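You operate a simulated robot arm through the tools that you are given. There is no shell and no other tool. Be economical: measure what you need, move in short steps, check, and stop when the job is done.

Carry out the task below with a simulated two-armed robot. There is one attempt and no reset: what you move stays moved.

## Task
Switch the suction selector off. Put the red padlock from the loading bed on the brown block there and the green padlock on top of the pulley there. Fetch the white bristle bundle from the loading bed and set it on the clear stretch of the work table. Stack the black cube from the inside of the crate of grey brushes on top of the blue cube. Put the grey cloth on the top of the desk. Press the small black button two times. The order is free. Set down upright: bristle bundle. The suction selector goes to its stop.

Only the result counts: the job must be done as asked and must still hold three seconds after the hand-in. Knocking over, shifting, dropping, spilling or breaking anything else fails it. Flat cloth is picked up by pressing the open fingertips on it (5 to 10 N) and closing them slowly along it; thin cloth reads only 2 to 8 mm in the jaws.

## Robot
Two 7-joint arms with two-finger grippers on one trunk, on a base that drives. Base frame: it is fixed to the floor where the robot stands at the start and does not move with it; the origin is under the middle of the robot, x ahead of it, y to its left, z up. Units: cm, rad, N and s.
The left shoulder is at the start at [7.8, 15.1, 98.8], the right one opposite. With the tool pointing down near the work surface each hand reaches from about 30 to 80 cm from the robot's upright axis, wherever it stands, measured 20 degrees to its own side. Places, roughly: bristle bundle [-50, 50, 100]; brown block (15x6x3 cm) [-30, 60, 90]; clear stretch of the work table [-530, -30, 80]; cube [325, 25, 50]; grey cloth (6x9x3 cm) [360, -150, 100]; padlock [25, 50, 100]; pulley [50, 50, 75]; small black button [510, 10, 150]; suction selector [50, 0, 150]; top of the desk [730, -120, 80]. Payload 2.54 kg a hand.
The tool frame of a hand sits at the grasp point between the pads (the TCP): z along the fingers, y along the line on which they close. The tips reach 3 cm beyond it. Largest opening 11.6 cm; the body of the gripper starts 9.5 cm behind the TCP.
Orientation is told as [roll, pitch, yaw] about the base's x, y, z axes, in that order, counted from this pose: with the fingers straight down and closing along the base's y, the tool's x points along the base's -x, its y along +y and its z along -z.

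## Interface
- The arms move only by the tool play_rows. It takes "left_plan", "right_plan" or both (then of equal length, played together; a hand with none holds still); each is a list of rows, each an object of numbers (a shift or turn left out is 0, a gripper value left out holds the last): "jaw": the closure, from 0 (fully open) to 1 (shut); "x", "y", "z": the shift along the tool's x, y, z in cm; "wx", "wy", "wz": the turn, a rotation vector about the tool's x, y, z in rad. In form: [{"jaw": .., "x": .., "y": .., "z": .., "wx": .., "wy": .., "wz": ..}, ...]. A call has 1 to 12 rows; each row is the pose to reach, as a shift and turn from the pose commanded when the call began, along the tool's axes at that moment. A row lasts 0.2 s, in which the tool goes at most 5 cm and 0.15 rad; a call with a longer step from one row to the next is refused whole, and so is a gripper value outside its range. Where a pose cannot be reached the arm comes as near as it can. A force on the tool above 40 N (or 10 N above the force at the start of the call, whichever is more), or a blocked arm, ends the call early, and 0.2 s more pass. Each finger travels about 7.2 cm/s and halts on what it meets, pressing with about 26 N; the grip force reading is that of the motor and also rises with nothing between the fingers. The clock runs only during rows and for 0.2 s after the last one: add rows that repeat a pose to give the fingers time. The reply holds the time, the measured pose of the TCP, the force on the tool along the base axes, the opening and the grip force, in the units named above and with some noise, with the torque about the TCP (base axes, N m) and any sound that the robot's microphone picked up.
- Cameras (640 x 400 px; columns grow to the right, rows downward): "scene" is now at [11.42, 7.99, 116.75]; the picture's right is [0.89, -0.46, 0.00], its down [0.00, 0.00, -1.00] and it looks along [0.46, 0.89, 0.00] (base axes); focal length 214 px, centre (320, 200). "left" rides on the left gripper at [6.9, 1.5, -12.2] in its tool frame; the picture's right is [-0.21, 0.98, 0.00], its down [-0.83, -0.18, -0.53] and it looks along [-0.52, -0.11, 0.85] (tool axes); focal length 251 px, centre (320, 200). "right" rides on the right gripper at [6.9, -1.5, -12.2] in its tool frame; the picture's right is [0.22, 0.98, 0.00], its down [-0.83, 0.18, -0.53] and it looks along [-0.52, 0.12, 0.85] (tool axes); focal length 251 px, centre (320, 200). There is no depth. A picture from a camera that has moved, and an enlarged one, comes with that camera's place and axes in the base frame and with its lens. The place of the scene camera against the robot may be out by one fixed shift of up to 1.2 cm in any direction.
- camera(camera): a new picture of that camera. The clock stands still meanwhile.
- move_column(by): slides the trunk up (or, below 0, down) by that many cm; the arms and the scene camera ride with it, the base frame stays. It gives what a move gives, with no picture.
- steer(legs): drives the robot by 1 to 6 legs, each [ahead, left, turn to the left] in cm, cm and rad, along the robot's own axes; the way and the turn of a leg run together, so that a leg with both is an arc; at most 150 cm and 3.142 rad a leg. The arms and the cameras ride along, it lands a little off, and it stops where it bumps. It gives what a move gives.
- pan_tilt(pan, tilt): turns the head with the scene camera to pan (to the left, within 1.396 rad either way) and tilt (down, from -0.506 to 1.204), counted from straight ahead of the robot. It gives what a move gives.
- enlarge(camera, box): a new picture of the part [left, top, right, bottom] of that camera's present view, enlarged. The clock stands still meanwhile.
- job_done(): hands the job in; it is judged then, once.

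Go step by step. Nothing tells you exact positions but the pictures and the camera data: compare them with the known pose of the tool, close in by small moves and look again before you grip or let go. The budget is 186 turns and 174 pictures, counting those below and the enlarged ones. Unless the task says otherwise, let go and move clear before handing in.

The tools are called after ">>>" by a JSON object that holds its "name" and its "arguments". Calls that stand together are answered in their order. play_rows: Moves the arms, as the interface text tells. Its arguments: {"type":"object","properties":{"left_plan":{"type":"array","items":{"type":"object","properties":{"jaw":{"type":"number"},"x":{"type":"number"},"y":{"type":"number"},"z":{"type":"number"},"wx":{"type":"number"},"wy":{"type":"number"},"wz":{"type":"number"}}}},"right_plan":{"type":"array","items":{"type":"object","properties":{"jaw":{"type":"number"},"x":{"type":"number"},"y":{"type":"number"},"z":{"type":"number"},"wx":{"type":"number"},"wy":{"type":"number"},"wz":{"type":"number"}}}}},"required":[]} The other tools are called the same way: move_column (by) slides the trunk up or down; steer (legs) drives the base; pan_tilt (pan, tilt) turns the head that bears the scene camera; camera (camera) takes a picture; enlarge (camera, box) takes an enlarged picture of a part of a camera's view; job_done () hands the job in.

At the start:

```text
time_s: 0.0
left_tool_pos: [39.43, 42.01, 99.94]
left_tcp_rot: [-0.001, 0.001, 0.0]
left_contact_force: [-0.6, 0.2, -0.7]
left_torque: [0.04, -0.03, 0.04]
left_opening: 11.58
left_gripper_force: 0.0
right_tool_pos: [33.23, 2.74, 100.08]
right_tcp_rot: [0.0, 0.001, 0.002]
right_contact_force: [-0.4, 0.1, -1.0]
right_torque: [-0.01, 0.03, -0.01]
right_opening: 11.62
right_gripper_force: 0.0
trunk travel left (down, up): [-22.5, 6.4]
robot x, y, heading: [-0.07, -0.21, -0.0]
head pan, tilt: [1.098, -0.003]
```

scene: 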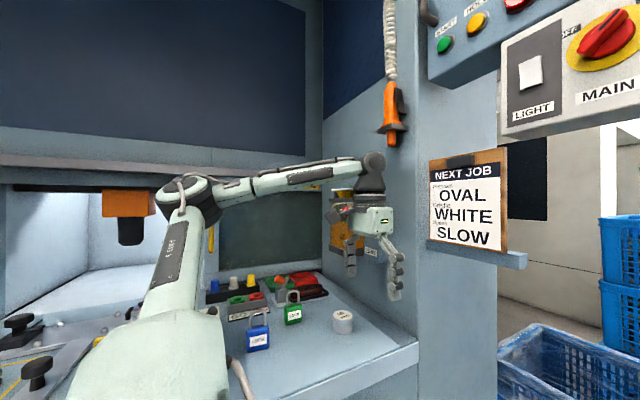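
right: 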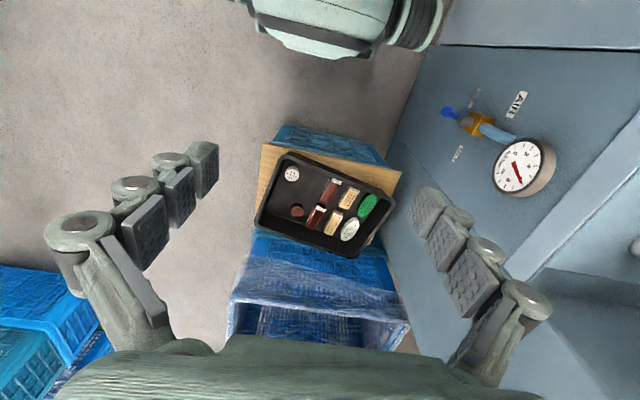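
left: 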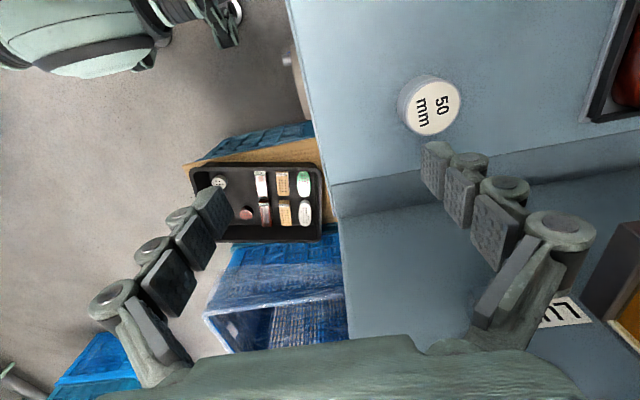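

I see a machine's loading bed to the left, with padlocks and a tray, and control panels on its front. I'll look around with the head first.

>>> {"name": "pan_tilt", "arguments": {"pan": 0.3, "tilt": 0.0}}

>>> {"name": "camera", "arguments": {"camera": "scene"}}

>>> {"name": "pan_tilt", "arguments": {"pan": 1.396, "tilt": 0.4}}

>>> {"name": "camera", "arguments": {"camera": "scene"}}

```text
time_s: 1.1
left_tool_pos: [39.37, 41.95, 99.99]
left_tcp_rot: [0.0, 0.0, 0.0]
left_contact_force: [-0.4, -1.1, -0.8]
left_torque: [-0.01, 0.0, 0.0]
left_opening: 11.6
left_gripper_force: 0.1
right_tool_pos: [33.11, 2.76, 99.98]
right_tcp_rot: [-0.001, 0.0, 0.0]
right_contact_force: [-0.2, -0.1, -0.4]
right_torque: [-0.03, -0.02, -0.01]
right_opening: 11.63
right_gripper_force: 0.2
trunk travel left (down, up): [-22.5, 6.4]
robot x, y, heading: [0.3, -0.31, -0.001]
head pan, tilt: [0.3, 0.0]
```

```text
170 pictures are left
camera scene: at [15.93, 2.65, 116.72], right [0.3, -0.95, 0.0], down [0.0, 0.0, -1.0], along [0.95, 0.3, 0.0], focal length 214 px, centre (320, 200)
```

scene: 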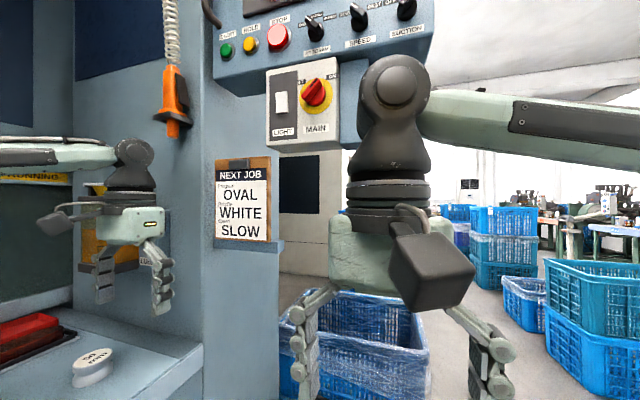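

```text
time_s: 2.5
left_tool_pos: [39.47, 41.89, 100.09]
left_tcp_rot: [-0.001, 0.0, 0.0]
left_contact_force: [-0.5, 0.7, -0.4]
left_torque: [0.05, 0.02, -0.01]
left_opening: 11.6
left_gripper_force: 0.0
right_tool_pos: [33.25, 2.72, 100.01]
right_tcp_rot: [0.001, -0.001, 0.002]
right_contact_force: [-1.1, -0.3, -0.8]
right_torque: [0.0, -0.02, -0.03]
right_opening: 11.6
right_gripper_force: 0.0
trunk travel left (down, up): [-22.5, 6.4]
robot x, y, heading: [-0.06, -0.0, 0.002]
head pan, tilt: [1.396, 0.4]
```

```text
169 pictures are left
camera scene: at [8.95, 9.1, 113.02], right [0.98, -0.17, 0.0], down [-0.07, -0.38, -0.92], along [0.16, 0.91, -0.39], focal length 214 px, centre (320, 200)
```

scene: 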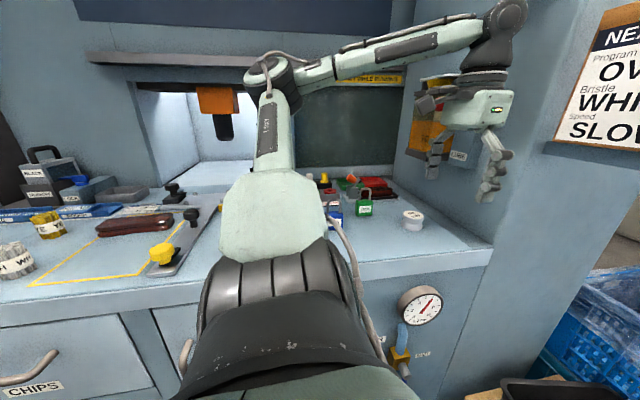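

The bed shows brown block, bristle bundles, padlocks, and the "50 mm" pulley. Next I zoom on the selector panel and the bed.

>>> {"name": "enlarge", "arguments": {"camera": "scene", "box": [0, 130, 240, 300]}}

>>> {"name": "enlarge", "arguments": {"camera": "scene", "box": [300, 150, 460, 260]}}

>>> {"name": "pan_tilt", "arguments": {"pan": 0.1, "tilt": -0.45}}

>>> {"name": "camera", "arguments": {"camera": "scene"}}

```text
2.35 times, centred on (120, 215) of scene
camera zoom: at [8.95, 9.1, 113.02], right [0.98, -0.17, 0.0], down [-0.07, -0.38, -0.92], along [0.16, 0.91, -0.39], focal length 505 px, centre (791, 165)
```

zoom: 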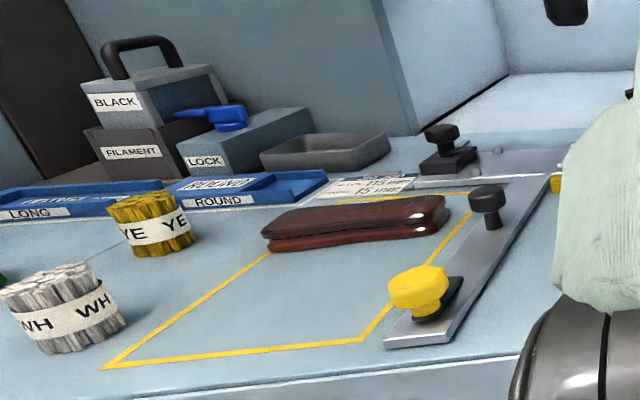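

```text
3.64 times, centred on (380, 205) of scene
camera zoom: at [8.95, 9.1, 113.02], right [0.98, -0.17, 0.0], down [-0.07, -0.38, -0.92], along [0.16, 0.91, -0.39], focal length 780 px, centre (102, 182)
```

zoom: 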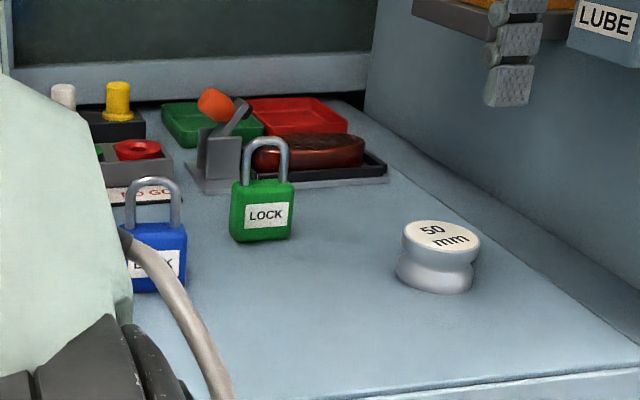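

```text
time_s: 3.9
left_tool_pos: [39.48, 41.98, 100.07]
left_tcp_rot: [-0.001, 0.0, 0.001]
left_contact_force: [0.1, 0.4, -0.2]
left_torque: [-0.01, 0.0, 0.03]
left_opening: 11.63
left_gripper_force: 0.1
right_tool_pos: [33.16, 2.7, 100.02]
right_tcp_rot: [0.0, -0.001, 0.0]
right_contact_force: [-0.6, 0.5, 1.0]
right_torque: [0.0, -0.04, -0.04]
right_opening: 11.56
right_gripper_force: 0.0
trunk travel left (down, up): [-22.5, 6.4]
robot x, y, heading: [-0.26, 0.07, -0.002]
head pan, tilt: [0.099, -0.45]
```

```text
166 pictures are left
camera scene: at [14.31, 0.68, 120.38], right [0.1, -0.99, 0.0], down [0.43, 0.04, -0.9], along [0.9, 0.09, 0.43], focal length 214 px, centre (320, 200)
```

scene: 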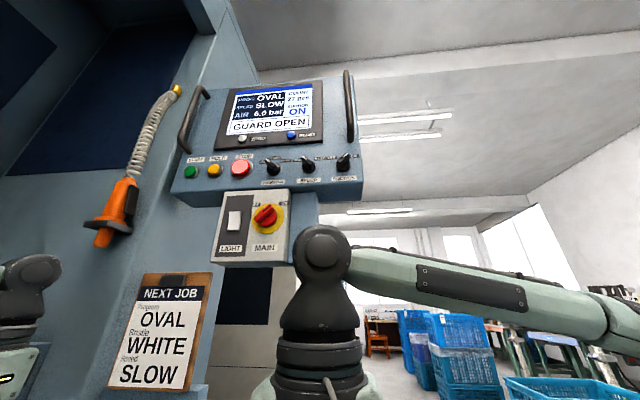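

>>> {"name": "enlarge", "arguments": {"camera": "scene", "box": [160, 80, 380, 220]}}

>>> {"name": "enlarge", "arguments": {"camera": "scene", "box": [250, 140, 370, 200]}}

```text
2.86 times, centred on (270, 150) of scene
camera zoom: at [14.31, 0.68, 120.38], right [0.1, -0.99, 0.0], down [0.43, 0.04, -0.9], along [0.9, 0.09, 0.43], focal length 613 px, centre (463, 343)
```

zoom: 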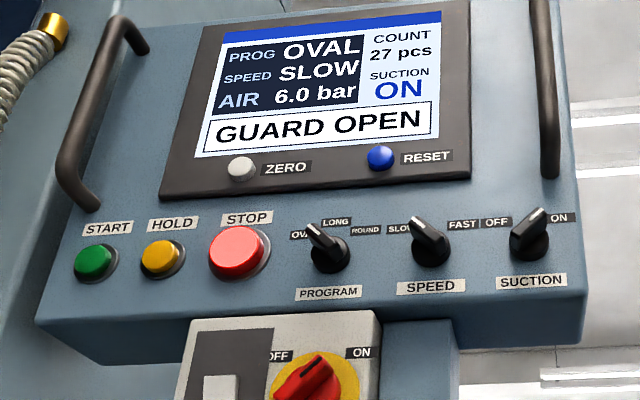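

```text
5.33 times, centred on (310, 170) of scene
camera zoom: at [14.31, 0.68, 120.38], right [0.1, -0.99, 0.0], down [0.43, 0.04, -0.9], along [0.9, 0.09, 0.43], focal length 1144 px, centre (373, 360)
```

zoom: 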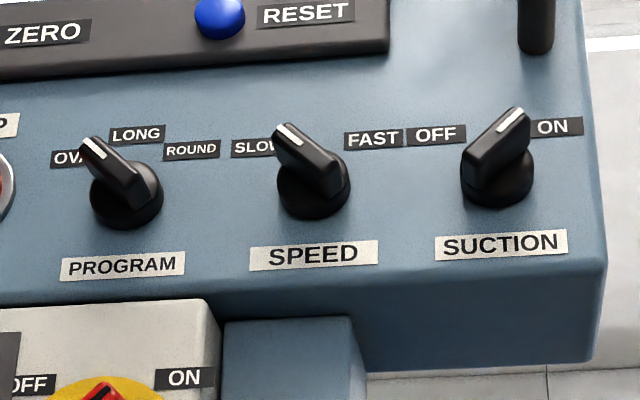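

The suction knob points to ON (right) and must turn counter-clockwise to OFF. I'll look around to the right for driving space.

>>> {"name": "pan_tilt", "arguments": {"pan": -0.5, "tilt": 0.2}}

>>> {"name": "camera", "arguments": {"camera": "scene"}}

>>> {"name": "pan_tilt", "arguments": {"pan": -1.39, "tilt": 0.3}}

>>> {"name": "camera", "arguments": {"camera": "scene"}}

```text
time_s: 5.0
left_tool_pos: [39.3, 41.96, 100.06]
left_tcp_rot: [0.002, 0.001, 0.0]
left_contact_force: [0.7, 0.4, -0.4]
left_torque: [0.0, 0.02, 0.01]
left_opening: 11.59
left_gripper_force: 0.0
right_tool_pos: [33.22, 2.63, 100.1]
right_tcp_rot: [0.0, 0.0, 0.001]
right_contact_force: [0.3, -1.0, 0.2]
right_torque: [0.02, -0.01, -0.01]
right_opening: 11.61
right_gripper_force: 0.1
trunk travel left (down, up): [-22.5, 6.4]
robot x, y, heading: [-0.14, -0.4, 0.002]
head pan, tilt: [-0.499, 0.201]
```

```text
163 pictures are left
camera scene: at [15.51, -4.47, 114.88], right [-0.48, -0.88, 0.0], down [-0.17, 0.09, -0.98], along [0.86, -0.47, -0.2], focal length 214 px, centre (320, 200)
```

scene: 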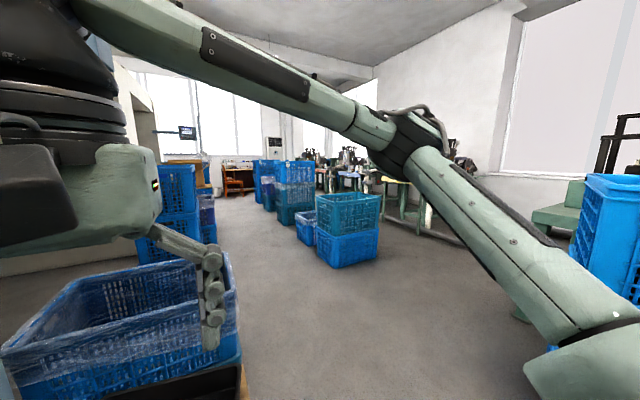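

```text
time_s: 6.1
left_tool_pos: [39.43, 42.01, 100.17]
left_tcp_rot: [0.0, 0.0, 0.0]
left_contact_force: [-0.5, -0.4, 0.1]
left_torque: [-0.01, -0.02, 0.01]
left_opening: 11.62
left_gripper_force: 0.0
right_tool_pos: [33.09, 2.72, 99.99]
right_tcp_rot: [0.0, 0.0, -0.002]
right_contact_force: [0.8, -0.1, 0.9]
right_torque: [-0.02, -0.03, 0.02]
right_opening: 11.6
right_gripper_force: 0.0
trunk travel left (down, up): [-22.5, 6.4]
robot x, y, heading: [0.14, -0.08, -0.001]
head pan, tilt: [-1.389, 0.3]
```

```text
162 pictures are left
camera scene: at [9.02, -9.2, 113.95], right [-0.98, -0.18, 0.0], down [-0.05, 0.29, -0.96], along [0.17, -0.94, -0.3], focal length 214 px, centre (320, 200)
```

scene: 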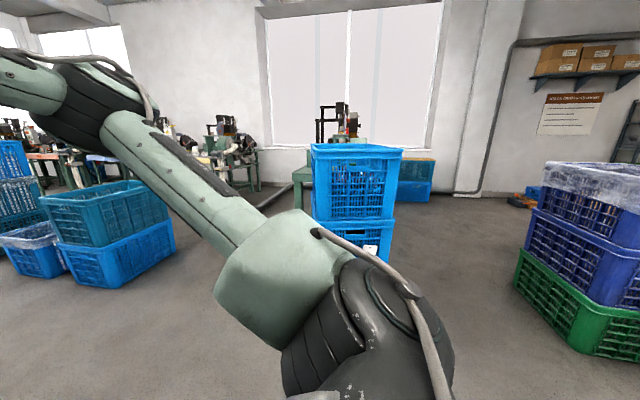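

The floor behind seems open. I'll back up 25 cm so the right hand can point at the panel, and check the wrist camera.

>>> {"name": "steer", "arguments": {"legs": [[-25, 0, 0]]}}

>>> {"name": "move_column", "arguments": {"by": 6}}

>>> {"name": "play_rows", "arguments": {"right_plan": [{"x": 0, "y": -0.5, "z": -4, "wy": -0.14}, {"x": 0, "y": -0.5, "z": -8, "wy": -0.28}, {"x": 0, "y": -1, "z": -11, "wy": -0.42}, {"x": 0, "y": -1, "z": -14, "wy": -0.56}, {"x": 0, "y": -1.5, "z": -17, "wy": -0.7}, {"x": 0, "y": -2, "z": -20, "wy": -0.84}, {"x": 0, "y": -2, "z": -22, "wy": -0.98}, {"x": 0, "y": -2, "z": -24, "wy": -1.12}, {"x": 0, "y": -2, "z": -26, "wy": -1.26}, {"x": 0, "y": -2, "z": -28, "wy": -1.4}, {"x": 0, "y": -2, "z": -29, "wy": -1.5}, {"x": 0, "y": -2, "z": -30, "wy": -1.571}]}}

>>> {"name": "camera", "arguments": {"camera": "right"}}

>>> {"name": "pan_tilt", "arguments": {"pan": 0.0, "tilt": -0.2}}

>>> {"name": "camera", "arguments": {"camera": "scene"}}

```text
time_s: 8.0
left_tool_pos: [14.15, 41.85, 100.06]
left_tcp_rot: [0.0, 0.001, -0.002]
left_contact_force: [-0.3, 1.0, -0.4]
left_torque: [0.04, -0.02, 0.01]
left_opening: 11.62
left_gripper_force: 0.0
right_tool_pos: [7.86, 2.67, 100.02]
right_tcp_rot: [-0.001, 0.001, -0.003]
right_contact_force: [-1.0, -0.5, 0.4]
right_torque: [0.01, -0.03, 0.03]
right_opening: 11.61
right_gripper_force: 0.0
trunk travel left (down, up): [-22.5, 6.4]
robot x, y, heading: [-25.29, 0.53, 0.001]
head pan, tilt: [-1.389, 0.3]
```

```text
time_s: 9.0
left_tool_pos: [14.3, 41.86, 106.03]
left_tcp_rot: [0.001, 0.0, 0.0]
left_contact_force: [1.3, 0.1, -0.8]
left_torque: [-0.02, 0.0, 0.01]
left_opening: 11.6
left_gripper_force: 0.1
right_tool_pos: [7.89, 2.64, 106.09]
right_tcp_rot: [0.0, 0.001, -0.002]
right_contact_force: [-0.1, 0.0, -0.3]
right_torque: [-0.02, 0.0, 0.0]
right_opening: 11.58
right_gripper_force: 0.1
trunk travel left (down, up): [-28.5, 0.4]
robot x, y, heading: [-25.11, 0.1, -0.003]
head pan, tilt: [-1.389, 0.3]
```

```text
time_s: 9.8
left_tool_pos: [14.2, 41.87, 105.89]
left_tcp_rot: [0.0, 0.0, -0.003]
left_contact_force: [0.5, 0.1, -0.9]
left_torque: [0.01, 0.05, 0.0]
left_opening: 11.61
left_gripper_force: 0.0
right_tool_pos: [8.51, 1.8, 115.77]
right_tcp_rot: [0.001, -0.371, -0.015]
right_contact_force: [2.2, 1.1, 1.0]
right_torque: [-0.12, 0.45, -0.22]
right_opening: 11.58
right_gripper_force: 0.1
trunk travel left (down, up): [-28.5, 0.4]
robot x, y, heading: [-25.11, -0.28, -0.007]
head pan, tilt: [-1.389, 0.3]
stopped in row 3 (right hand): the force on the tool passed its limit at 60 N (the readings are from after the stop); the commanded pose is now the measured one
```

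```text
161 pictures are left
camera right: at [-2.55, 0.48, 124.64], right [-0.19, 0.98, -0.08], down [0.58, 0.17, 0.8], along [0.8, 0.1, -0.6], focal length 251 px, centre (320, 200)
```

right: 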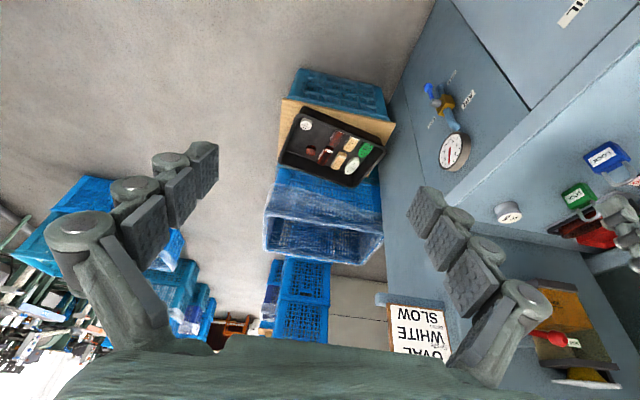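

```text
time_s: 11.3
left_tool_pos: [14.25, 41.9, 105.98]
left_tcp_rot: [0.0, -0.001, 0.001]
left_contact_force: [0.4, -0.6, -0.3]
left_torque: [0.03, -0.01, 0.01]
left_opening: 11.61
left_gripper_force: 0.1
right_tool_pos: [8.7, 1.99, 115.93]
right_tcp_rot: [0.011, -0.375, -0.031]
right_contact_force: [58.5, 55.2, 27.1]
right_torque: [-5.91, 9.2, -5.78]
right_opening: 11.6
right_gripper_force: 0.0
trunk travel left (down, up): [-28.5, 0.4]
robot x, y, heading: [-25.35, 0.14, 0.0]
head pan, tilt: [0.0, -0.201]
```

```text
160 pictures are left
camera scene: at [-15.25, -8.11, 124.0], right [-0.95, -0.32, 0.0], down [0.05, -0.14, -0.99], along [0.31, -0.94, 0.15], focal length 214 px, centre (320, 200)
```

scene: 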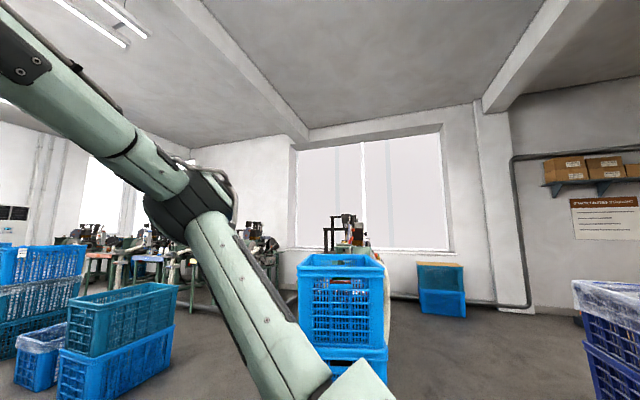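

The gripper body bumped the head. I'll move the right hand forward and to the right, away from it.

>>> {"name": "play_rows", "arguments": {"right_plan": [{"x": -3, "y": 0, "z": 1.2}, {"x": -6.5, "y": -2, "z": 2.4}, {"x": -10, "y": -5, "z": 3.6}, {"x": -14, "y": -8, "z": 5.4}, {"x": -17, "y": -10, "z": 6.5}]}}

>>> {"name": "pan_tilt", "arguments": {"pan": 0.0, "tilt": -0.2}}

>>> {"name": "camera", "arguments": {"camera": "scene"}}

```text
refused: row 4 steps farther than a row can; nothing moved
```

```text
time_s: 11.9
left_tool_pos: [14.24, 41.83, 105.91]
left_tcp_rot: [0.0, 0.001, -0.002]
left_contact_force: [0.1, 0.3, -0.3]
left_torque: [0.02, 0.0, 0.01]
left_opening: 11.6
left_gripper_force: 0.0
right_tool_pos: [8.72, 1.91, 115.93]
right_tcp_rot: [0.01, -0.374, -0.031]
right_contact_force: [59.1, 54.6, 24.1]
right_torque: [-5.82, 8.96, -5.71]
right_opening: 11.6
right_gripper_force: 0.1
trunk travel left (down, up): [-28.5, 0.4]
robot x, y, heading: [-25.35, 0.14, -0.004]
head pan, tilt: [0.0, -0.201]
```

```text
159 pictures are left
camera scene: at [-15.24, -8.09, 124.03], right [-0.95, -0.32, 0.0], down [0.05, -0.14, -0.99], along [0.31, -0.94, 0.15], focal length 214 px, centre (320, 200)
```

scene: 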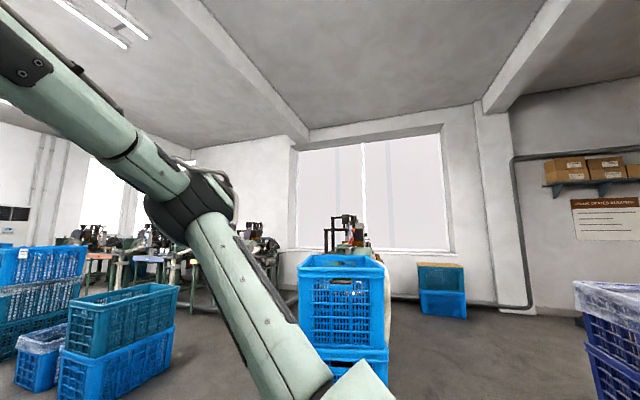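

>>> {"name": "pan_tilt", "arguments": {"pan": -1.39, "tilt": 0.3}}

>>> {"name": "play_rows", "arguments": {"right_plan": [{"x": -3, "y": 0, "z": 1.2}, {"x": -6.5, "y": -1, "z": 2.4}, {"x": -10, "y": -3, "z": 3.6}, {"x": -13, "y": -5, "z": 5}, {"x": -16, "y": -7, "z": 6.2}]}}

>>> {"name": "pan_tilt", "arguments": {"pan": 0.0, "tilt": -0.2}}

>>> {"name": "camera", "arguments": {"camera": "scene"}}

```text
time_s: 13.4
left_tool_pos: [14.2, 41.96, 106.05]
left_tcp_rot: [0.0, 0.0, -0.002]
left_contact_force: [0.3, -0.1, 0.5]
left_torque: [-0.01, 0.02, 0.01]
left_opening: 11.57
left_gripper_force: 0.1
right_tool_pos: [8.54, 1.73, 115.68]
right_tcp_rot: [-0.001, -0.375, -0.014]
right_contact_force: [51.1, -16.5, -1.3]
right_torque: [1.54, 4.5, 2.84]
right_opening: 11.61
right_gripper_force: 0.0
trunk travel left (down, up): [-28.5, 0.4]
robot x, y, heading: [-25.13, 0.0, -0.0]
head pan, tilt: [-1.389, 0.3]
```

```text
time_s: 14.6
left_tool_pos: [14.29, 41.94, 105.94]
left_tcp_rot: [0.0, 0.001, -0.001]
left_contact_force: [-0.1, -0.2, 0.0]
left_torque: [0.03, 0.0, 0.01]
left_opening: 11.6
left_gripper_force: 0.1
right_tool_pos: [25.57, -5.73, 115.79]
right_tcp_rot: [-0.001, -0.373, -0.015]
right_contact_force: [0.4, -0.4, 0.2]
right_torque: [-0.04, 0.01, -0.02]
right_opening: 11.54
right_gripper_force: 0.1
trunk travel left (down, up): [-28.5, 0.4]
robot x, y, heading: [-25.59, -0.07, -0.005]
head pan, tilt: [-1.389, 0.3]
```

```text
time_s: 16.1
left_tool_pos: [14.29, 41.81, 105.98]
left_tcp_rot: [0.001, 0.0, -0.002]
left_contact_force: [-0.3, 0.0, 0.5]
left_torque: [0.02, 0.02, 0.03]
left_opening: 11.59
left_gripper_force: 0.1
right_tool_pos: [25.45, -5.56, 115.78]
right_tcp_rot: [0.0, -0.373, -0.014]
right_contact_force: [0.3, -0.2, -0.3]
right_torque: [-0.02, -0.02, -0.01]
right_opening: 11.61
right_gripper_force: 0.1
trunk travel left (down, up): [-28.5, 0.4]
robot x, y, heading: [-25.52, -0.3, 0.001]
head pan, tilt: [0.0, -0.201]
```

```text
158 pictures are left
camera scene: at [-9.63, -0.03, 124.46], right [0.0, -1.0, 0.0], down [0.2, 0.0, -0.98], along [0.98, 0.0, 0.2], focal length 214 px, centre (320, 200)
```

scene: 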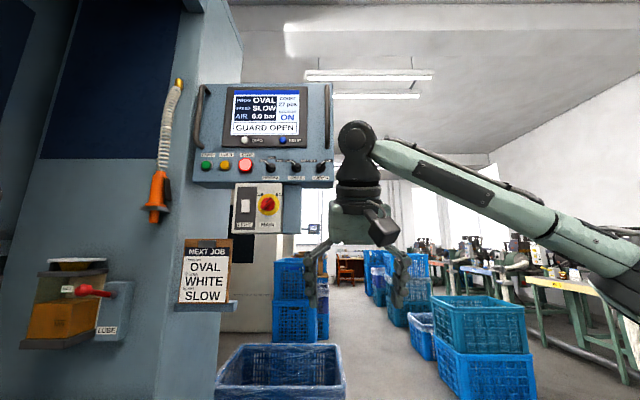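

The suction knob is at about [56, 0, 148]. I'll point the right hand forward at the panel and look with its camera.

>>> {"name": "play_rows", "arguments": {"right_plan": [{"x": -1.5, "y": 0.2, "z": -1.7, "wy": -0.133}, {"x": -3, "y": 0.4, "z": -3.4, "wy": -0.266}, {"x": -4.6, "y": 0.6, "z": -5, "wy": -0.4}, {"x": -6.2, "y": 0.8, "z": -6.7, "wy": -0.533}, {"x": -7.7, "y": 1, "z": -8.3, "wy": -0.666}, {"x": -9.3, "y": 1.2, "z": -10, "wy": -0.8}, {"x": -10.8, "y": 1.4, "z": -11.7, "wy": -0.933}, {"x": -12.3, "y": 1.5, "z": -13.3, "wy": -1.066}, {"x": -13.9, "y": 1.6, "z": -15, "wy": -1.198}, {"x": -13.9, "y": 1.6, "z": -15, "wy": -1.198}]}}

>>> {"name": "camera", "arguments": {"camera": "right"}}

>>> {"name": "camera", "arguments": {"camera": "scene"}}

```text
time_s: 18.4
left_tool_pos: [14.28, 41.91, 106.04]
left_tcp_rot: [0.0, 0.001, -0.001]
left_contact_force: [-0.1, -0.8, -1.1]
left_torque: [-0.05, -0.03, 0.02]
left_opening: 11.61
left_gripper_force: 0.1
right_tool_pos: [33.07, -3.99, 134.93]
right_tcp_rot: [-2.939, -1.568, 2.925]
right_contact_force: [-0.1, 0.7, 0.9]
right_torque: [0.0, -0.01, 0.02]
right_opening: 11.58
right_gripper_force: 0.0
trunk travel left (down, up): [-28.5, 0.4]
robot x, y, heading: [-25.31, 0.32, -0.001]
head pan, tilt: [0.0, -0.201]
```

```text
157 pictures are left
camera right: at [20.73, -5.26, 128.06], right [0.01, 0.98, -0.22], down [-0.53, 0.19, 0.82], along [0.85, 0.1, 0.52], focal length 251 px, centre (320, 200)
```

right: 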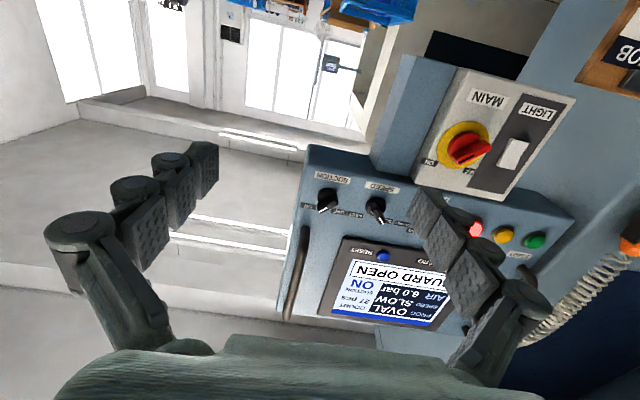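

```text
156 pictures are left
camera scene: at [-9.64, -0.02, 124.47], right [0.0, -1.0, 0.0], down [0.2, 0.0, -0.98], along [0.98, 0.0, 0.2], focal length 214 px, centre (320, 200)
```

scene: 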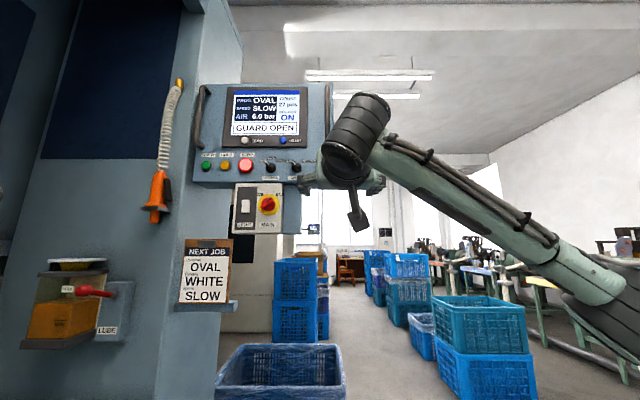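

>>> {"name": "enlarge", "arguments": {"camera": "right", "box": [270, 130, 430, 230]}}

```text
4.00 times, centred on (350, 180) of right
camera zoom: at [20.73, -5.26, 128.06], right [0.01, 0.98, -0.22], down [-0.53, 0.19, 0.82], along [0.85, 0.1, 0.52], focal length 1006 px, centre (200, 280)
```

zoom: 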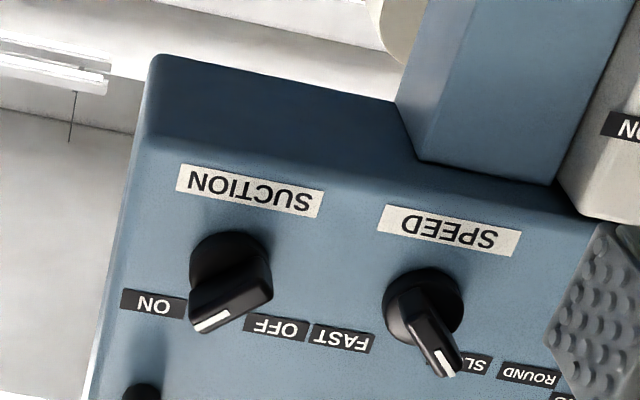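

Knob located at about [55, -0.35, 147.6], panel tilted back roughly 15°. I'll drive 10 cm forward, then align the right hand with the knob.

>>> {"name": "steer", "arguments": {"legs": [[10, 0, 0]]}}

>>> {"name": "play_rows", "arguments": {"right_plan": [{"x": -4, "y": 1, "z": 0, "wy": 0.13}, {"x": -8, "y": 2, "z": -1, "wy": 0.26}, {"x": -12, "y": 3, "z": -1, "wy": 0.26}, {"x": -15, "y": 3.7, "z": -1, "wy": 0.26}, {"x": -15, "y": 3.7, "z": -1, "wy": 0.26}]}}

>>> {"name": "play_rows", "arguments": {"right_plan": [{"wz": 0.14, "jaw": 0.2}, {"wz": 0.28, "jaw": 0.4}, {"wz": 0.42, "jaw": 0.6}, {"wz": 0.56}, {"wz": 0.7}, {"wz": 0.73}]}}

>>> {"name": "camera", "arguments": {"camera": "right"}}

>>> {"name": "camera", "arguments": {"camera": "scene"}}

```text
time_s: 19.5
left_tool_pos: [24.16, 41.95, 105.84]
left_tcp_rot: [0.001, 0.001, -0.002]
left_contact_force: [-0.1, -0.1, 0.1]
left_torque: [0.0, 0.05, 0.0]
left_opening: 11.59
left_gripper_force: 0.1
right_tool_pos: [42.87, -3.99, 134.91]
right_tcp_rot: [-1.742, -1.571, 1.726]
right_contact_force: [1.1, 0.1, -0.3]
right_torque: [-0.02, -0.01, -0.03]
right_opening: 11.61
right_gripper_force: 0.0
trunk travel left (down, up): [-28.5, 0.4]
robot x, y, heading: [-15.56, -0.03, -0.004]
head pan, tilt: [0.0, -0.201]
```

```text
time_s: 20.7
left_tool_pos: [24.02, 41.8, 106.05]
left_tcp_rot: [-0.001, 0.002, -0.004]
left_contact_force: [0.1, 0.1, -0.4]
left_torque: [0.02, -0.01, 0.01]
left_opening: 11.62
left_gripper_force: 0.0
right_tool_pos: [41.82, -0.38, 149.84]
right_tcp_rot: [-0.004, -1.311, -0.011]
right_contact_force: [0.0, 0.0, -0.6]
right_torque: [0.06, 0.03, 0.03]
right_opening: 11.61
right_gripper_force: 0.0
trunk travel left (down, up): [-28.5, 0.4]
robot x, y, heading: [-15.62, -0.04, -0.002]
head pan, tilt: [0.0, -0.201]
```

```text
time_s: 22.1
left_tool_pos: [24.01, 41.93, 106.03]
left_tcp_rot: [0.0, 0.001, 0.0]
left_contact_force: [0.0, -1.3, 0.3]
left_torque: [0.03, 0.02, -0.01]
left_opening: 11.62
left_gripper_force: 0.0
right_tool_pos: [41.74, -0.33, 149.89]
right_tcp_rot: [1.194, -0.804, -1.306]
right_contact_force: [0.9, 0.4, 0.4]
right_torque: [0.01, 0.02, 0.0]
right_opening: 4.66
right_gripper_force: 0.0
trunk travel left (down, up): [-28.5, 0.4]
robot x, y, heading: [-15.38, -0.26, -0.002]
head pan, tilt: [0.0, -0.201]
```

```text
154 pictures are left
camera right: at [28.37, 3.42, 147.11], right [0.14, 0.87, 0.48], down [-0.33, -0.41, 0.85], along [0.93, -0.28, 0.23], focal length 251 px, centre (320, 200)
```

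right: 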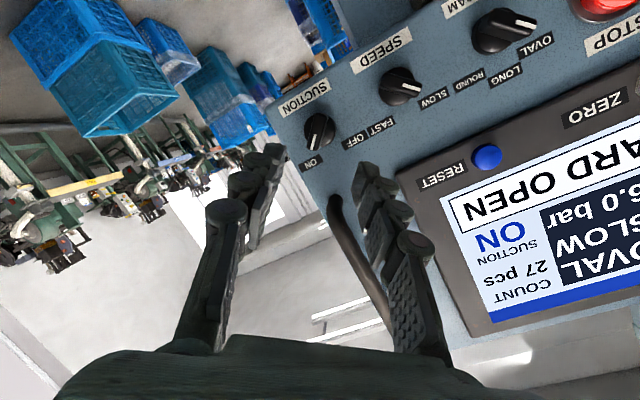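

```text
153 pictures are left
camera scene: at [0.1, -0.05, 124.46], right [0.0, -1.0, 0.0], down [0.2, 0.0, -0.98], along [0.98, 0.0, 0.2], focal length 214 px, centre (320, 200)
```

scene: 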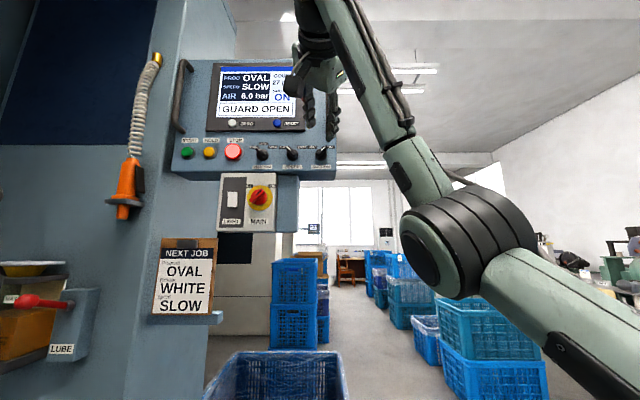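

>>> {"name": "enlarge", "arguments": {"camera": "right", "box": [260, 60, 420, 180]}}

>>> {"name": "enlarge", "arguments": {"camera": "scene", "box": [240, 110, 360, 190]}}

```text
3.33 times, centred on (340, 120) of right
camera zoom: at [28.37, 3.42, 147.11], right [0.14, 0.87, 0.48], down [-0.33, -0.41, 0.85], along [0.93, -0.28, 0.23], focal length 838 px, centre (253, 467)
```

zoom: 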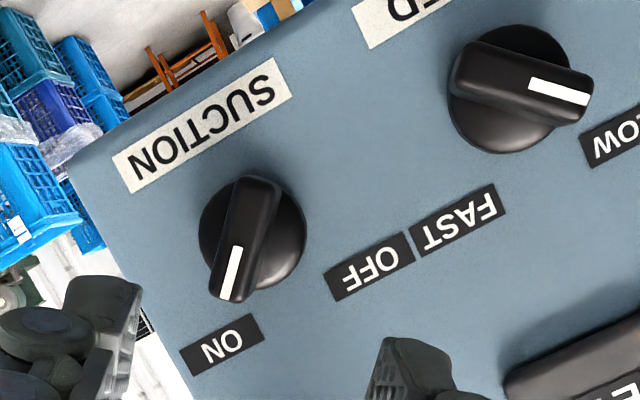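

```text
5.00 times, centred on (300, 150) of scene
camera zoom: at [0.1, -0.05, 124.46], right [0.0, -1.0, 0.0], down [0.2, 0.0, -0.98], along [0.98, 0.0, 0.2], focal length 1072 px, centre (420, 450)
```

zoom: 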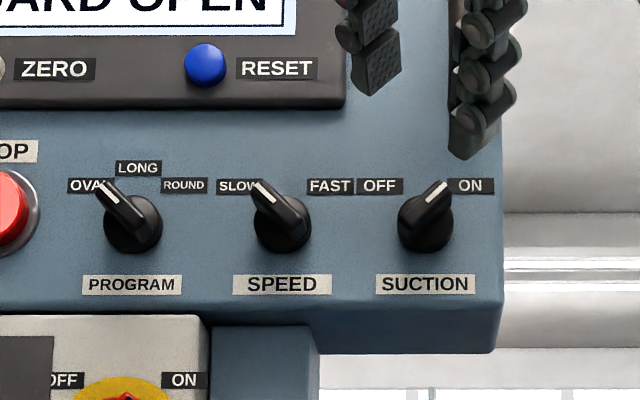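

The wrist is aligned with the ridge. I'll advance 5 cm with a slight lateral correction, then check.

>>> {"name": "play_rows", "arguments": {"right_plan": [{"x": -0.2, "y": -0.2, "z": 2}, {"x": -0.2, "y": -0.25, "z": 4}, {"x": -0.2, "y": -0.25, "z": 5.5}, {"x": -0.2, "y": -0.25, "z": 5.5}]}}

>>> {"name": "camera", "arguments": {"camera": "right"}}

>>> {"name": "enlarge", "arguments": {"camera": "scene", "box": [240, 110, 360, 190]}}

```text
time_s: 23.1
left_tool_pos: [24.0, 41.92, 106.07]
left_tcp_rot: [-0.001, -0.001, -0.002]
left_contact_force: [-0.1, 0.6, 0.2]
left_torque: [0.01, 0.0, -0.02]
left_opening: 11.59
left_gripper_force: 0.1
right_tool_pos: [47.08, -0.78, 148.62]
right_tcp_rot: [1.192, -0.804, -1.305]
right_contact_force: [-0.1, -0.9, -0.2]
right_torque: [-0.04, 0.0, 0.0]
right_opening: 4.64
right_gripper_force: 0.1
trunk travel left (down, up): [-28.5, 0.4]
robot x, y, heading: [-14.84, 0.07, -0.002]
head pan, tilt: [0.0, -0.201]
```

```text
150 pictures are left
camera right: at [33.7, 2.91, 145.71], right [0.14, 0.87, 0.47], down [-0.33, -0.41, 0.85], along [0.93, -0.28, 0.23], focal length 251 px, centre (320, 200)
```

right: 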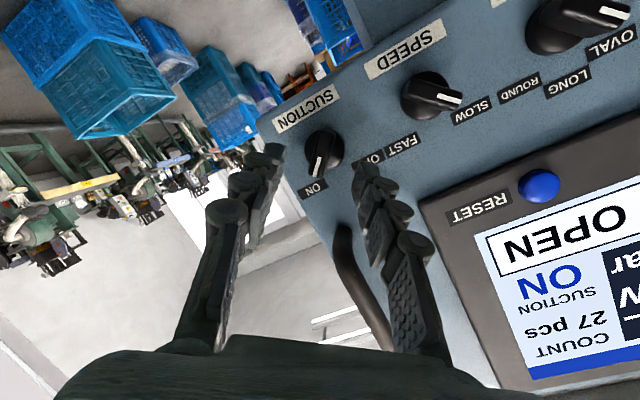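

```text
5.00 times, centred on (300, 150) of scene
camera zoom: at [0.09, -0.05, 124.47], right [0.0, -1.0, 0.0], down [0.2, 0.0, -0.98], along [0.98, 0.0, 0.2], focal length 1072 px, centre (420, 450)
```

zoom: 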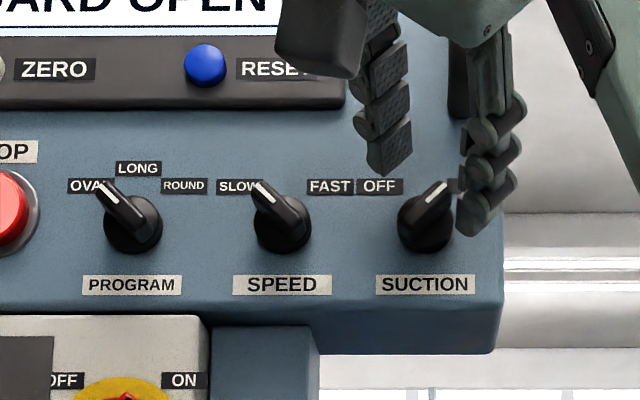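

Aligned well; I advance 2.6 cm and close on the ridge.

>>> {"name": "play_rows", "arguments": {"right_plan": [{"z": 1}, {"z": 2}, {"z": 2.6}, {"z": 2.6, "jaw": 0.85}, {"z": 2.6, "jaw": 0.9}, {"z": 2.6, "jaw": 1}, {"z": 2.6, "jaw": 1}]}}

>>> {"name": "enlarge", "arguments": {"camera": "scene", "box": [240, 110, 360, 190]}}

>>> {"name": "camera", "arguments": {"camera": "right"}}

```text
time_s: 24.7
left_tool_pos: [23.84, 42.0, 106.06]
left_tcp_rot: [-0.002, -0.002, -0.004]
left_contact_force: [-0.1, 0.7, 0.1]
left_torque: [0.01, 0.01, 0.01]
left_opening: 11.61
left_gripper_force: 0.0
right_tool_pos: [49.52, -0.66, 147.93]
right_tcp_rot: [1.196, -0.808, -1.308]
right_contact_force: [-5.0, 4.7, 6.1]
right_torque: [0.05, 0.25, 0.31]
right_opening: 2.94
right_gripper_force: 44.9
trunk travel left (down, up): [-28.5, 0.4]
robot x, y, heading: [-15.42, 0.07, -0.004]
head pan, tilt: [0.0, -0.201]
```

```text
5.00 times, centred on (300, 150) of scene
camera zoom: at [-0.04, 0.04, 124.49], right [0.0, -1.0, 0.0], down [0.2, 0.0, -0.98], along [0.98, 0.0, 0.2], focal length 1072 px, centre (420, 450)
```

zoom: 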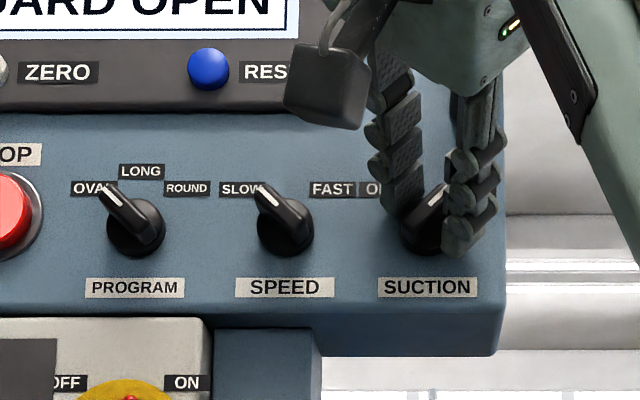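

```text
147 pictures are left
camera right: at [36.03, 3.03, 145.19], right [0.14, 0.87, 0.47], down [-0.34, -0.41, 0.85], along [0.93, -0.27, 0.24], focal length 251 px, centre (320, 200)
```

right: 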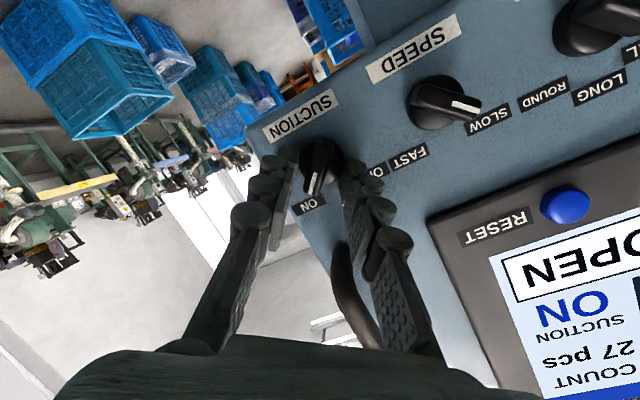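

The fingers closed on the round base (2.94 cm). I'll open, back off 1 cm and grip the ridge.

>>> {"name": "play_rows", "arguments": {"right_plan": [{"jaw": 0.6}, {"jaw": 0.6}, {"z": -1.0}, {"z": -1.0, "jaw": 0.85}, {"z": -1.0, "jaw": 1}, {"z": -1.0, "jaw": 1}, {"z": -1.0, "jaw": 1}]}}

>>> {"name": "enlarge", "arguments": {"camera": "scene", "box": [240, 110, 360, 190]}}

```text
time_s: 26.3
left_tool_pos: [23.96, 41.87, 105.96]
left_tcp_rot: [-0.001, 0.001, -0.003]
left_contact_force: [-0.5, 0.8, 0.9]
left_torque: [0.02, -0.01, 0.01]
left_opening: 11.6
left_gripper_force: 0.1
right_tool_pos: [48.65, -0.89, 148.12]
right_tcp_rot: [1.193, -0.805, -1.306]
right_contact_force: [-1.0, -0.8, -2.8]
right_torque: [0.0, -0.52, 0.12]
right_opening: 1.24
right_gripper_force: 39.2
trunk travel left (down, up): [-28.5, 0.4]
robot x, y, heading: [-15.6, -0.08, -0.001]
head pan, tilt: [0.0, -0.201]
```

```text
5.00 times, centred on (300, 150) of scene
camera zoom: at [0.12, -0.09, 124.46], right [0.0, -1.0, 0.0], down [0.2, 0.0, -0.98], along [0.98, 0.0, 0.2], focal length 1072 px, centre (420, 450)
```

zoom: 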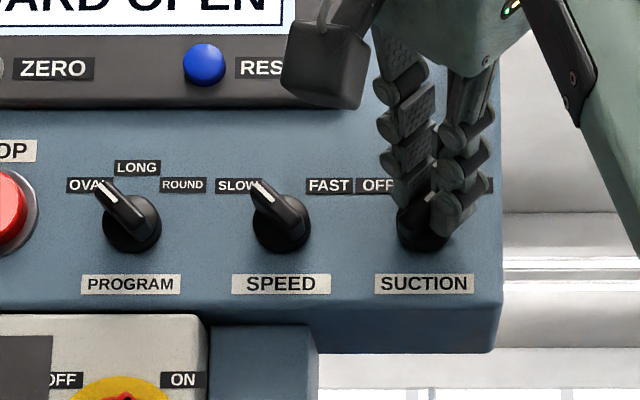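

Gripping the ridge now (1.24 cm). I turn it counter-clockwise.

>>> {"name": "play_rows", "arguments": {"right_plan": [{"wz": -0.14}, {"wz": -0.28}, {"wz": -0.42}, {"wz": -0.56}, {"wz": -0.7}, {"wz": -0.84}, {"wz": -0.98}, {"wz": -1.12}, {"wz": -1.26}, {"wz": -1.4}, {"wz": -1.5}, {"wz": -1.57}]}}

>>> {"name": "enlarge", "arguments": {"camera": "scene", "box": [200, 40, 360, 190]}}

```text
time_s: 28.9
left_tool_pos: [23.93, 42.1, 105.82]
left_tcp_rot: [-0.004, -0.002, -0.001]
left_contact_force: [-0.7, -0.1, -0.2]
left_torque: [0.03, 0.02, 0.0]
left_opening: 11.62
left_gripper_force: 0.1
right_tool_pos: [48.53, -0.08, 147.96]
right_tcp_rot: [-1.226, -0.697, 1.333]
right_contact_force: [-9.9, 19.6, -8.3]
right_torque: [1.05, 0.2, -0.32]
right_opening: 1.32
right_gripper_force: 39.6
trunk travel left (down, up): [-28.5, 0.4]
robot x, y, heading: [-15.57, -0.17, -0.002]
head pan, tilt: [0.0, -0.201]
```

```text
2.67 times, centred on (280, 115) of scene
camera zoom: at [-0.01, 0.3, 124.45], right [0.0, -1.0, 0.0], down [0.2, 0.0, -0.98], along [0.98, 0.0, 0.2], focal length 572 px, centre (427, 427)
```

zoom: 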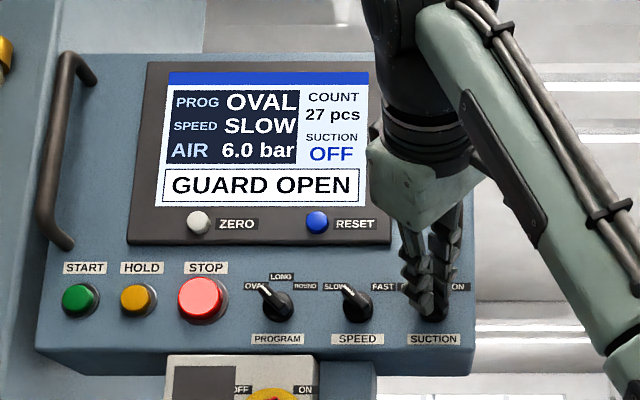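

The screen says OFF and there is torque at the stop. One small extra turn, then release and retreat.

>>> {"name": "play_rows", "arguments": {"right_plan": [{"wz": -0.06}, {"wz": -0.06}, {"jaw": 0.6}, {"jaw": 0.5}, {"z": -3}, {"z": -7}, {"z": -10}]}}

>>> {"name": "enlarge", "arguments": {"camera": "scene", "box": [240, 110, 360, 190]}}

>>> {"name": "enlarge", "arguments": {"camera": "right", "box": [230, 50, 430, 200]}}

```text
time_s: 30.5
left_tool_pos: [23.92, 41.97, 106.07]
left_tcp_rot: [0.0, 0.0, -0.003]
left_contact_force: [-0.6, -0.5, 0.6]
left_torque: [0.01, 0.01, -0.01]
left_opening: 11.61
left_gripper_force: 0.1
right_tool_pos: [38.83, -0.56, 150.66]
right_tcp_rot: [-1.227, -0.702, 1.332]
right_contact_force: [-0.6, -0.1, 0.2]
right_torque: [-0.01, -0.01, 0.0]
right_opening: 5.8
right_gripper_force: 0.1
trunk travel left (down, up): [-28.5, 0.4]
robot x, y, heading: [-15.1, 0.09, -0.002]
head pan, tilt: [0.0, -0.201]
```

```text
5.00 times, centred on (300, 150) of scene
camera zoom: at [0.05, -0.05, 124.47], right [0.0, -1.0, 0.0], down [0.2, 0.0, -0.98], along [0.98, 0.0, 0.2], focal length 1072 px, centre (420, 450)
```

zoom: 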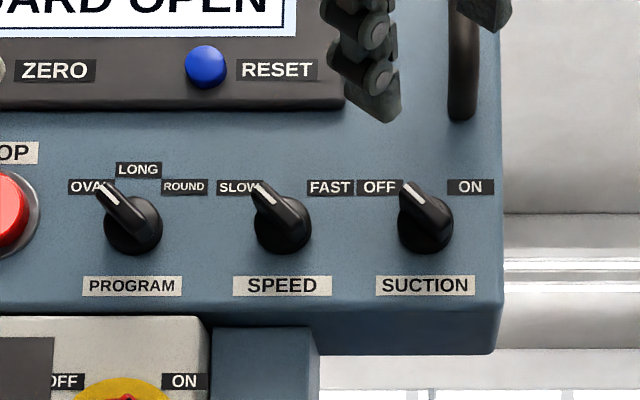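

```text
2.67 times, centred on (330, 125) of right
camera zoom: at [25.95, -6.45, 150.39], right [-0.22, 0.5, -0.84], down [-0.4, 0.74, 0.54], along [0.89, 0.45, 0.04], focal length 670 px, centre (293, 400)
```

zoom: 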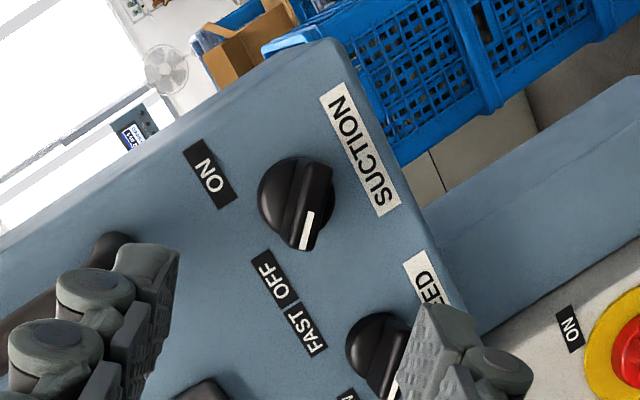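

Selector is off. Now I fold the right hand back to pointing down.

>>> {"name": "play_rows", "arguments": {"right_plan": [{"wz": 0.14, "jaw": 0}, {"wz": 0.28}, {"wz": 0.42}, {"wz": 0.56}, {"wz": 0.7}, {"wz": 0.82}]}}

>>> {"name": "play_rows", "arguments": {"right_plan": [{"x": 3, "y": -1, "wy": 0.14}, {"x": 6, "y": -2, "wy": 0.28}, {"x": 9, "y": -3, "wy": 0.42}, {"x": 12, "y": -4, "wy": 0.56}, {"x": 15, "y": -5, "wy": 0.7}, {"x": 18, "y": -6, "wy": 0.84}, {"x": 21, "y": -7, "wy": 0.98}, {"x": 25, "y": -8, "wy": 1.12}, {"x": 29, "y": -9, "wy": 1.26}, {"x": 33, "y": -10, "wy": 1.31}, {"x": 33, "y": -10, "wy": 1.31}]}}

>>> {"name": "pan_tilt", "arguments": {"pan": 1.396, "tilt": 0.2}}

>>> {"name": "camera", "arguments": {"camera": "scene"}}

```text
time_s: 31.9
left_tool_pos: [23.99, 41.94, 105.97]
left_tcp_rot: [-0.001, 0.0, -0.002]
left_contact_force: [0.1, -0.4, -0.5]
left_torque: [-0.01, 0.01, -0.01]
left_opening: 11.62
left_gripper_force: 0.1
right_tool_pos: [39.01, -0.57, 150.6]
right_tcp_rot: [-0.068, -1.31, 0.058]
right_contact_force: [0.2, -0.2, 0.1]
right_torque: [0.02, 0.02, 0.02]
right_opening: 11.62
right_gripper_force: 0.0
trunk travel left (down, up): [-28.5, 0.4]
robot x, y, heading: [-15.49, -0.09, -0.003]
head pan, tilt: [0.0, -0.201]
```

```text
time_s: 34.3
left_tool_pos: [24.31, 41.94, 105.92]
left_tcp_rot: [-0.001, 0.003, -0.005]
left_contact_force: [1.0, 0.5, -1.6]
left_torque: [-0.03, 0.08, 0.05]
left_opening: 11.61
left_gripper_force: 0.1
right_tool_pos: [36.48, -16.21, 123.69]
right_tcp_rot: [-0.02, 0.005, -0.011]
right_contact_force: [0.2, 0.5, -0.9]
right_torque: [0.02, 0.1, 0.02]
right_opening: 11.61
right_gripper_force: 0.1
right hand out of reach, approached as far as the arm can: row 1, 2, 3, 4, 5, 6, 7, 8, 9, 10, 11
trunk travel left (down, up): [-28.5, 0.4]
robot x, y, heading: [-15.34, 0.14, -0.005]
head pan, tilt: [0.0, -0.201]
```

```text
time_s: 35.8
left_tool_pos: [23.92, 41.91, 106.05]
left_tcp_rot: [0.001, 0.0, -0.002]
left_contact_force: [0.5, -0.2, 0.6]
left_torque: [0.0, 0.01, 0.02]
left_opening: 11.59
left_gripper_force: 0.1
right_tool_pos: [36.14, -16.41, 123.97]
right_tcp_rot: [-0.017, 0.002, -0.009]
right_contact_force: [0.2, -0.1, 0.2]
right_torque: [0.01, -0.01, -0.01]
right_opening: 11.64
right_gripper_force: 0.0
trunk travel left (down, up): [-28.5, 0.4]
robot x, y, heading: [-15.38, 0.27, 0.007]
head pan, tilt: [1.396, 0.201]
```

```text
142 pictures are left
camera scene: at [-0.25, -2.18, 124.59], right [-0.26, -0.97, 0.0], down [0.21, -0.06, -0.98], along [0.94, -0.25, 0.21], focal length 214 px, centre (320, 200)
```

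scene: 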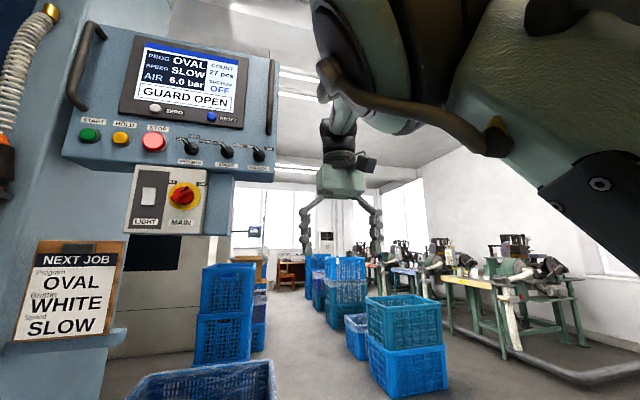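

The right elbow is up near the head. I'll bring the right hand down and outward.

>>> {"name": "play_rows", "arguments": {"right_plan": [{"x": 0, "y": -4, "z": 2}, {"x": 0, "y": -8, "z": 5}, {"x": 0, "y": -12, "z": 8}, {"x": 0, "y": -14, "z": 12}, {"x": 0, "y": -16, "z": 16}, {"x": 0, "y": -18, "z": 20}, {"x": 0, "y": -18, "z": 23}, {"x": 0, "y": -18, "z": 23}]}}

>>> {"name": "pan_tilt", "arguments": {"pan": -0.7, "tilt": 0.0}}

>>> {"name": "camera", "arguments": {"camera": "scene"}}

```text
time_s: 37.6
left_tool_pos: [24.07, 41.95, 106.04]
left_tcp_rot: [0.002, 0.001, -0.002]
left_contact_force: [-0.7, 0.8, 0.6]
left_torque: [-0.03, 0.0, 0.02]
left_opening: 11.6
left_gripper_force: 0.1
right_tool_pos: [35.94, -34.63, 101.74]
right_tcp_rot: [-0.02, -0.002, -0.008]
right_contact_force: [-0.3, 1.2, 0.1]
right_torque: [0.0, -0.02, 0.01]
right_opening: 11.61
right_gripper_force: 0.0
trunk travel left (down, up): [-28.5, 0.4]
robot x, y, heading: [-15.74, 0.33, -0.002]
head pan, tilt: [1.396, 0.201]
```

```text
time_s: 39.6
left_tool_pos: [23.87, 41.86, 105.99]
left_tcp_rot: [0.0, 0.001, -0.002]
left_contact_force: [-0.3, -1.0, -0.6]
left_torque: [-0.01, 0.02, -0.03]
left_opening: 11.6
left_gripper_force: 0.1
right_tool_pos: [35.89, -34.46, 101.69]
right_tcp_rot: [-0.02, -0.003, -0.009]
right_contact_force: [0.3, -0.2, 0.5]
right_torque: [0.05, 0.0, -0.02]
right_opening: 11.59
right_gripper_force: 0.1
trunk travel left (down, up): [-28.5, 0.4]
robot x, y, heading: [-15.32, 0.02, -0.002]
head pan, tilt: [-0.7, 0.0]
```

```text
141 pictures are left
camera scene: at [-1.35, -5.84, 122.72], right [-0.65, -0.76, 0.0], down [0.0, 0.0, -1.0], along [0.76, -0.65, 0.0], focal length 214 px, centre (320, 200)
```

scene: 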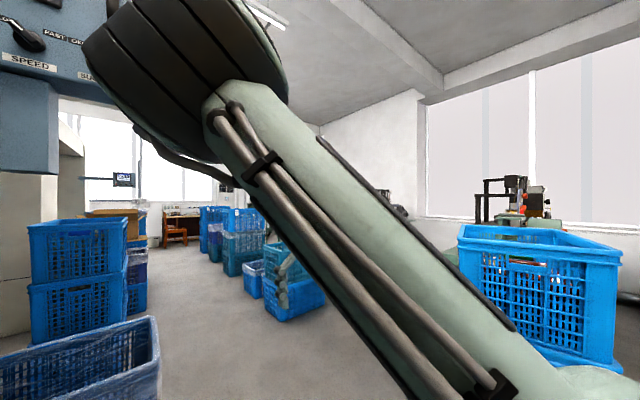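

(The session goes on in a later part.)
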